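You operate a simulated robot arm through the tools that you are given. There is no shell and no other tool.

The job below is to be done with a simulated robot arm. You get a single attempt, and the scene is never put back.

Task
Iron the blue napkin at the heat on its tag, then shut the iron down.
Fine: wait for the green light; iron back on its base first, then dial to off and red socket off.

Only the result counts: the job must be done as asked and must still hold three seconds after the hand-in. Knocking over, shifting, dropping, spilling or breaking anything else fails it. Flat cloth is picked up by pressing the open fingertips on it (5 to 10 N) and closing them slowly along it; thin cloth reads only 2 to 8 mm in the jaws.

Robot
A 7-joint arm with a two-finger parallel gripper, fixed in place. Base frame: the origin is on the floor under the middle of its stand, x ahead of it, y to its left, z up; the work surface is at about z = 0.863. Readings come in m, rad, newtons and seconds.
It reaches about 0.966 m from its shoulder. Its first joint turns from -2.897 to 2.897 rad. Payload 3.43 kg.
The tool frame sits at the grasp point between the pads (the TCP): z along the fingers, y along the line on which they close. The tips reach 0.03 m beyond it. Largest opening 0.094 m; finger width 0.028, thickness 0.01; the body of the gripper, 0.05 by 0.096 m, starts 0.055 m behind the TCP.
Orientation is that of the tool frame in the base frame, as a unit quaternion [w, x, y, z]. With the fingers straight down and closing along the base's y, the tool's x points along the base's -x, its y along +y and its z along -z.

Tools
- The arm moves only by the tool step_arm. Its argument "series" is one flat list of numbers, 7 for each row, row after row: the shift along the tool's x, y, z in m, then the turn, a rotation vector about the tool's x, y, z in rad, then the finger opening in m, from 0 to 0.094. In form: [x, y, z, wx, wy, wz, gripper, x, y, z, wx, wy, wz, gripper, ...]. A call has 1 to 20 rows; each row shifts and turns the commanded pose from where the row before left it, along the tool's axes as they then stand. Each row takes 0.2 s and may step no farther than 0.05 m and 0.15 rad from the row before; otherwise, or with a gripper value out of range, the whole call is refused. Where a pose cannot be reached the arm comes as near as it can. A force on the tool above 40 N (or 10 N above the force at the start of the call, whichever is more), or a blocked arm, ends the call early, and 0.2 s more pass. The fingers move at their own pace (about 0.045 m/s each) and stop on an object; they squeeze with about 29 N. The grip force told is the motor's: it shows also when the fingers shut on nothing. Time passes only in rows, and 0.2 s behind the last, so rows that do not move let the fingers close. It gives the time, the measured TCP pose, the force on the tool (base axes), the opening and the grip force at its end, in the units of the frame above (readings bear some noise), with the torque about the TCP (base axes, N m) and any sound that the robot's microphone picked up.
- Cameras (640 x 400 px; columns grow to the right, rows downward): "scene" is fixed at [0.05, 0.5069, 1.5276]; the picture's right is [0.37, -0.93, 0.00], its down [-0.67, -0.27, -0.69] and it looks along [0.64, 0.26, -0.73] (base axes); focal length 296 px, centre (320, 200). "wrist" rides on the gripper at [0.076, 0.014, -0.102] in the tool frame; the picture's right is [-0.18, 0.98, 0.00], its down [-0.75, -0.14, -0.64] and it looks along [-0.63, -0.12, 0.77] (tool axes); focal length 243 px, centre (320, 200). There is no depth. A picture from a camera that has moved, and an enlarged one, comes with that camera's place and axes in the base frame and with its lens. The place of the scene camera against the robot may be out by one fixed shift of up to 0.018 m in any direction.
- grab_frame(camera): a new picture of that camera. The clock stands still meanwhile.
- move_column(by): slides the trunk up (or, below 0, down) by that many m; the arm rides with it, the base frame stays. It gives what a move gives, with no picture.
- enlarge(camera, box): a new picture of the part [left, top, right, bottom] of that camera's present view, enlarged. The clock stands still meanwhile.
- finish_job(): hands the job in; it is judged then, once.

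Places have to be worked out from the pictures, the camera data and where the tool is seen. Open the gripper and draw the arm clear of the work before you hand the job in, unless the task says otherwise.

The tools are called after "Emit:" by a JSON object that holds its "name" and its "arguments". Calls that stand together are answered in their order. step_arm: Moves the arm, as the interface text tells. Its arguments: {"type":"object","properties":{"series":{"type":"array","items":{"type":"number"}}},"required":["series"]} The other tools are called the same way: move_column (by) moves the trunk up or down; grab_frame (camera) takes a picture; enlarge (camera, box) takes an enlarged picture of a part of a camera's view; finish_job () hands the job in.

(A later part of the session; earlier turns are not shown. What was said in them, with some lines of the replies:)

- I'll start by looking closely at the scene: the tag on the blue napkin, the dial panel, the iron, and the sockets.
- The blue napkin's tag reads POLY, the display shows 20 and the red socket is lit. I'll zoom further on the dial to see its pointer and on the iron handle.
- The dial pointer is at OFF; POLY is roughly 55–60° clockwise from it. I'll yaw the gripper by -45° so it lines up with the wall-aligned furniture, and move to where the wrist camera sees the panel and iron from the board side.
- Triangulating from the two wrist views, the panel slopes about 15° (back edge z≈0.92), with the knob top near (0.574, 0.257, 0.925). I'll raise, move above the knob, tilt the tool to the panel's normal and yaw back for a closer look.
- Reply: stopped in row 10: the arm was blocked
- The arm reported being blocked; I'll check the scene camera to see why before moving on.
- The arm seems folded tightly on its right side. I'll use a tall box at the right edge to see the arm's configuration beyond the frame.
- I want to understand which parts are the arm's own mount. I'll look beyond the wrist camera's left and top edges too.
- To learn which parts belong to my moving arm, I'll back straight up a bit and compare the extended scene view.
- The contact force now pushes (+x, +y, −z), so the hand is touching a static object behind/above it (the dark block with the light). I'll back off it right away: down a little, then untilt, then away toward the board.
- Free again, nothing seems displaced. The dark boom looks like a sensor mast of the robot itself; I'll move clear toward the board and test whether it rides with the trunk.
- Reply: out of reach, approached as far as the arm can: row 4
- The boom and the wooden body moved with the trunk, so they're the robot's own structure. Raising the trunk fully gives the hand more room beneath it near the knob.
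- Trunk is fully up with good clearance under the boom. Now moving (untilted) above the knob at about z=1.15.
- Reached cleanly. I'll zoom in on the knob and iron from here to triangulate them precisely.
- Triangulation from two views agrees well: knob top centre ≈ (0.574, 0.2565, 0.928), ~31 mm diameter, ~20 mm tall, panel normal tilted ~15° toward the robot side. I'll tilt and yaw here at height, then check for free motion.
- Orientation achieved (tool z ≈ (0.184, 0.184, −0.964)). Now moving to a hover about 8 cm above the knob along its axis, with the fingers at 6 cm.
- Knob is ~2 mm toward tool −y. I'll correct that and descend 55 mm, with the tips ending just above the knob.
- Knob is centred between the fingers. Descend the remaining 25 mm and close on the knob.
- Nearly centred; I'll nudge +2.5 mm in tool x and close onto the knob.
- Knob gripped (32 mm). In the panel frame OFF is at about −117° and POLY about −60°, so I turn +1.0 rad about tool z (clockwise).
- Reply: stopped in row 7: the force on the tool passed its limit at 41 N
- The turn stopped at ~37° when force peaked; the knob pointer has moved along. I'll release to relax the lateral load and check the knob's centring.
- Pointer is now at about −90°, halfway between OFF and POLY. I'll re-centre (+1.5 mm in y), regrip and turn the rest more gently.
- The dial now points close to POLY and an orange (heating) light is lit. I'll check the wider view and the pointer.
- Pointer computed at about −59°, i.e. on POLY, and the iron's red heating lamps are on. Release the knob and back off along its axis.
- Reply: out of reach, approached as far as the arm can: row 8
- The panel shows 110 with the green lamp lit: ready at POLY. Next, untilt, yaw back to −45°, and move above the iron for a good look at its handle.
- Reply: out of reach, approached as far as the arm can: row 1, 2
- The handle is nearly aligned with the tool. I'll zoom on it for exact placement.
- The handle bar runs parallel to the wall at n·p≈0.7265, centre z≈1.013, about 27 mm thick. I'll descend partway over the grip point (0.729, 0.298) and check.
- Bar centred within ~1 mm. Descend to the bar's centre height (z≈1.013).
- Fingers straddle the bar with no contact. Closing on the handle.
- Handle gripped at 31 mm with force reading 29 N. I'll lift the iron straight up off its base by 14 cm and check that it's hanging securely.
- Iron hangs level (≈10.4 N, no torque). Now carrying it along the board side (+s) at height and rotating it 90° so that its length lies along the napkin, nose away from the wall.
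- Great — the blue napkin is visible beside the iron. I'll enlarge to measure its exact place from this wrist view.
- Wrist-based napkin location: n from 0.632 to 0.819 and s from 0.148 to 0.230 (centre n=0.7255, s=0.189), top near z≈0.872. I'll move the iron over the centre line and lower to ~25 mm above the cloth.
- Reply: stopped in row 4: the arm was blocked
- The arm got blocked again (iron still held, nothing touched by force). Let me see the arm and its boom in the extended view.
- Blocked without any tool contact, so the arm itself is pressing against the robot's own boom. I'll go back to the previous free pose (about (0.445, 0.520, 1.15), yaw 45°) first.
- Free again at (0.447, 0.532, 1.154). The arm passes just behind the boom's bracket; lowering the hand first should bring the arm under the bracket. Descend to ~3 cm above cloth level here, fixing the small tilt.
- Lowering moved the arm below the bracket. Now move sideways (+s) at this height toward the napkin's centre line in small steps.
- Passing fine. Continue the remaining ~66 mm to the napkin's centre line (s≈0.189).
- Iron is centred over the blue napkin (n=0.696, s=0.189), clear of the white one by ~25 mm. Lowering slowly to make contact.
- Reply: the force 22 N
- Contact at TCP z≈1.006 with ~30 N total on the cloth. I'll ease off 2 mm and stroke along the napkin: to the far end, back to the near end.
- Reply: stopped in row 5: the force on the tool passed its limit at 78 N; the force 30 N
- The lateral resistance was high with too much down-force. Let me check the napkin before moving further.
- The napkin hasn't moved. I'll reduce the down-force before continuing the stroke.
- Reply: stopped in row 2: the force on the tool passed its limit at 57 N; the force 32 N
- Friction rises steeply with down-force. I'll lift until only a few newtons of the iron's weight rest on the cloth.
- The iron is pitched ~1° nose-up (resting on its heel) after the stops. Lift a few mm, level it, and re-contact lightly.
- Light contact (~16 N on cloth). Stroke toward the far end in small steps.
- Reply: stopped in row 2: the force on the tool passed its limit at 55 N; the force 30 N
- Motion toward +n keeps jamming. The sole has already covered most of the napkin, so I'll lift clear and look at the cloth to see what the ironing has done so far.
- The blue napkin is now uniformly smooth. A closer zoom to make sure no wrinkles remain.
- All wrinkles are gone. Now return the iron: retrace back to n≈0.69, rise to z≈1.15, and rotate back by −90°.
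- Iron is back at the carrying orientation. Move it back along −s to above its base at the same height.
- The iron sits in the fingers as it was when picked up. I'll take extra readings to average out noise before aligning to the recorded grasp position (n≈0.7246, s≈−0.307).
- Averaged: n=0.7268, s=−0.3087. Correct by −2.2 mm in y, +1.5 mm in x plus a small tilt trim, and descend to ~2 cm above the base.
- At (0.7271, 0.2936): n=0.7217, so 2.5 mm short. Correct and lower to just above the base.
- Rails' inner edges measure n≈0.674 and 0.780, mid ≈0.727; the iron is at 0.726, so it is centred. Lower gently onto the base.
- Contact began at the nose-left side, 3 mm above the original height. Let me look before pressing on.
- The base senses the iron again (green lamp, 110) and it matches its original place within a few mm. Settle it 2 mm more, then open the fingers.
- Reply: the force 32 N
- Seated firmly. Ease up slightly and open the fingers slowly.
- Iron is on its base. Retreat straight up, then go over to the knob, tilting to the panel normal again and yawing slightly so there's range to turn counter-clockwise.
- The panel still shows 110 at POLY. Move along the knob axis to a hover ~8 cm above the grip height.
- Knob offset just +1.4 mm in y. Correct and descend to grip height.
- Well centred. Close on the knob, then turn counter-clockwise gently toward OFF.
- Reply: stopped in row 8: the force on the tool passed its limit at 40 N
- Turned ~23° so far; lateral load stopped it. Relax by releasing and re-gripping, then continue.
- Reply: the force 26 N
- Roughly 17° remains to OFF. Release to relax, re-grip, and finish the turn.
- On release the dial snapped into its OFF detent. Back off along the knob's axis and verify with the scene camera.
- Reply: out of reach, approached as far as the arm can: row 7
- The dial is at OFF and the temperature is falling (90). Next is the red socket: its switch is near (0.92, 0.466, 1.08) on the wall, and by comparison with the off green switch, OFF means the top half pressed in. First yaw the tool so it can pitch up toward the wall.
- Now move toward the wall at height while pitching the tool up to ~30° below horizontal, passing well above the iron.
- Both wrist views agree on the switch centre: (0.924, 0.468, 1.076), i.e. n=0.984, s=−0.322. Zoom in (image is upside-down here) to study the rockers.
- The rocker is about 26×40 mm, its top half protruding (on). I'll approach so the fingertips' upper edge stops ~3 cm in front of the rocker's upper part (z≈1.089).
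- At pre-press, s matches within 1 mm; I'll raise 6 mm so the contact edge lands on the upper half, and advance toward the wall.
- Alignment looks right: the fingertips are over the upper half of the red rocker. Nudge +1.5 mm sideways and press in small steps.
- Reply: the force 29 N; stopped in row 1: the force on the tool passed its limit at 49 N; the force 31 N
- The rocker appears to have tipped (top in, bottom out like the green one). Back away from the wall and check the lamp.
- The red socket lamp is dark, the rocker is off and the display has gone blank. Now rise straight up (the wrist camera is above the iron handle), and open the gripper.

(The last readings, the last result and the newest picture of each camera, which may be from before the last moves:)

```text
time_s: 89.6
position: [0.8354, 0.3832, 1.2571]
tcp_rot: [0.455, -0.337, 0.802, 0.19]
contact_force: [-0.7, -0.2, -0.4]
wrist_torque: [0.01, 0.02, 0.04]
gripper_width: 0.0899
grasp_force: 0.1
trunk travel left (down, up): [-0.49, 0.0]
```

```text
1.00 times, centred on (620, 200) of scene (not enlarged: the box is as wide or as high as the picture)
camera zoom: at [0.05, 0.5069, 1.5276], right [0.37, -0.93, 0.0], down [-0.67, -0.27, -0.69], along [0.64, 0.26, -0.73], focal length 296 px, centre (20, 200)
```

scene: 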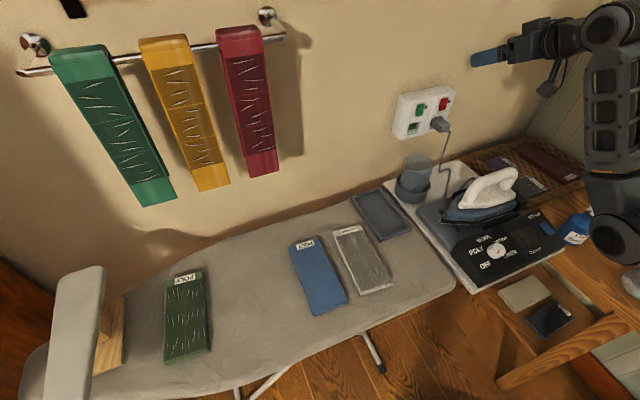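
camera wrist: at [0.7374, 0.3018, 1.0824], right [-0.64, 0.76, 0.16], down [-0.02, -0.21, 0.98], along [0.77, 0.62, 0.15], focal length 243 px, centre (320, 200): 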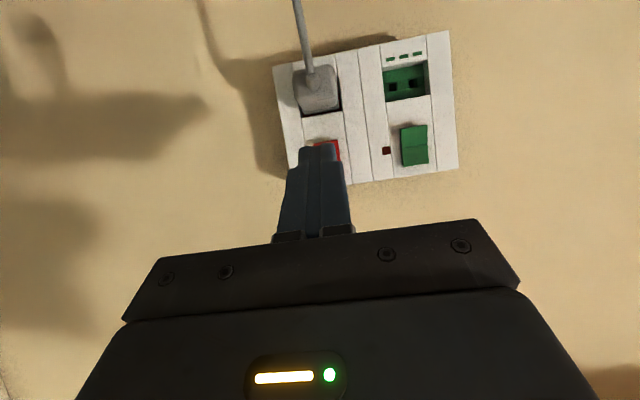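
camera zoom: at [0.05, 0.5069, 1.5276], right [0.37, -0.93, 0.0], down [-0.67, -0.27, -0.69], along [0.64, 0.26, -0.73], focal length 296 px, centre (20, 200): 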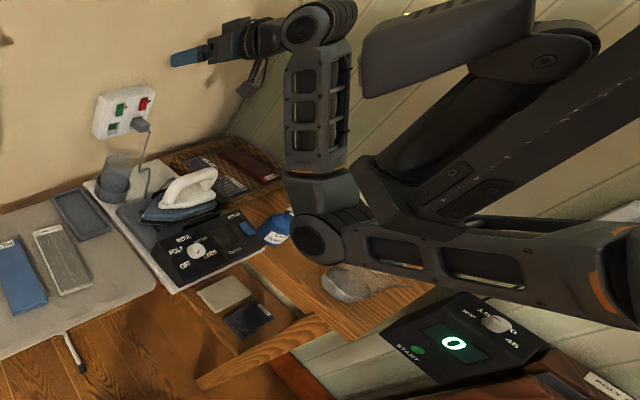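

Everything is off now (the iron's own lamps are out too). Draw back a bit further from the wall and do final checks.

Emit:
{"name": "step_arm", "arguments": {"series": [0.0021, 0, -0.0298, 0, 0, 0, 0.09, 0.0021, 0, -0.0298, 0, 0, 0, 0.09, 0.0021, 0, -0.0298, 0, 0, 0, 0.09, 0, 0, 0, 0, 0, 0, 0.09]}}

Emit:
{"name": "enlarge", "arguments": {"camera": "scene", "box": [420, 150, 580, 300]}}

Emit:
{"name": "enlarge", "arguments": {"camera": "scene", "box": [260, 80, 500, 330]}}

Emit:
{"name": "enlarge", "arguments": {"camera": "scene", "box": [600, 0, 640, 400]}}

```text
time_s: 90.6
position: [0.7808, 0.327, 1.2952]
tcp_rot: [0.455, -0.337, 0.802, 0.19]
contact_force: [0.0, 0.2, 0.1]
wrist_torque: [0.01, 0.01, 0.0]
gripper_width: 0.09
grasp_force: 0.1
trunk travel left (down, up): [-0.49, 0.0]
```

```text
2.67 times, centred on (500, 225) of scene
camera zoom: at [0.05, 0.5069, 1.5276], right [0.37, -0.93, 0.0], down [-0.67, -0.27, -0.69], along [0.64, 0.26, -0.73], focal length 790 px, centre (-160, 133)
```

zoom: 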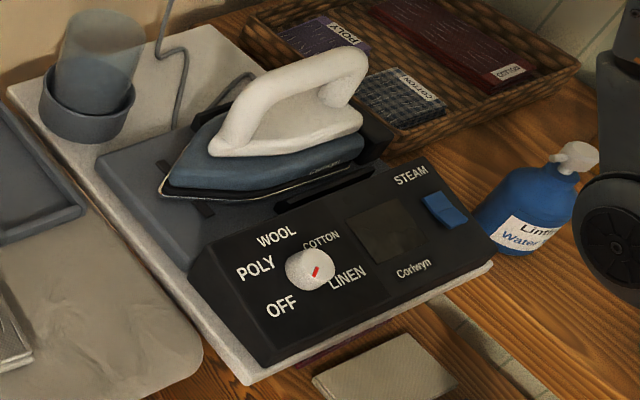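

```text
1.60 times, centred on (380, 205) of scene
camera zoom: at [0.05, 0.5069, 1.5276], right [0.37, -0.93, 0.0], down [-0.67, -0.27, -0.69], along [0.64, 0.26, -0.73], focal length 474 px, centre (224, 192)
```

zoom: 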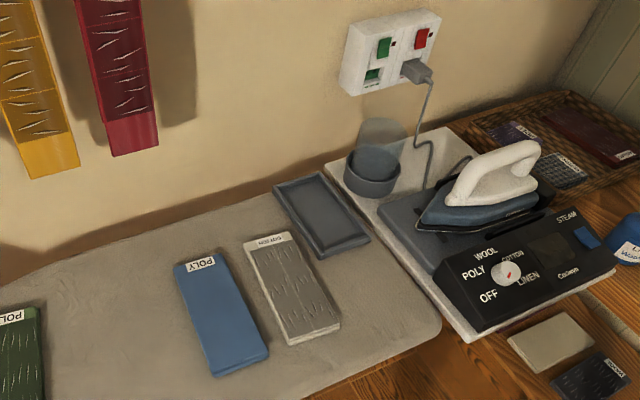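

```text
1.00 times, centred on (620, 200) of scene (not enlarged: the box is as wide or as high as the picture)
camera zoom: at [0.05, 0.5069, 1.5276], right [0.37, -0.93, 0.0], down [-0.67, -0.27, -0.69], along [0.64, 0.26, -0.73], focal length 296 px, centre (20, 200)
```

zoom: 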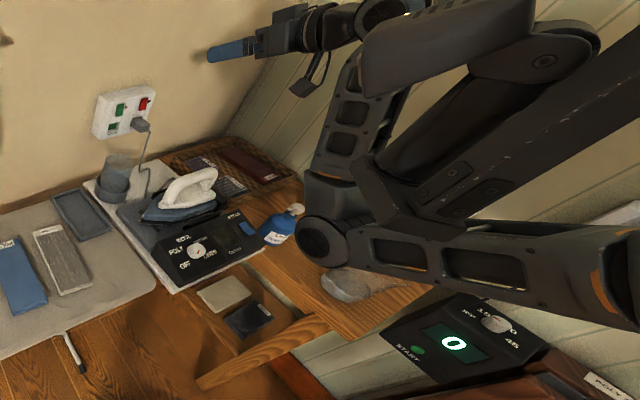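

Final check: the napkin is smooth, the iron is on its base as at the start, the dial is at OFF, the display is blank and the red socket is off. The green socket, bottle, cup, tray and other napkins look unmoved. The gripper is open and the arm is clear, so I'm handing in.

Emit:
{"name": "finish_job", "arguments": {}}

```text
The job is handed in.
```

The blue napkin is ironed at POLY, as its tag says, and the iron is shut down. I've handed the job in, but no verdict has come back yet.

- **Ironing:** I set the dial to POLY and waited until the green light came on at 110. After that I ironed the napkin, and a close look afterwards showed no wrinkles left.
- **Shutdown order:** The iron went back on its base first. Then I turned the dial to OFF and switched the red socket off. Its lamp, the display and the iron's own lights are all dark now.
- **Bumps along the way:**
    - Early on, the gripper briefly touched the robot's own boom.
    - While ironing, the force on the gripper peaked at 78 N because the iron jammed on the cloth.
- **Everything else:** In the final pictures the napkin, bottle, cup, tray, other napkins and green socket look unmoved. The gripper is open and the arm is clear.
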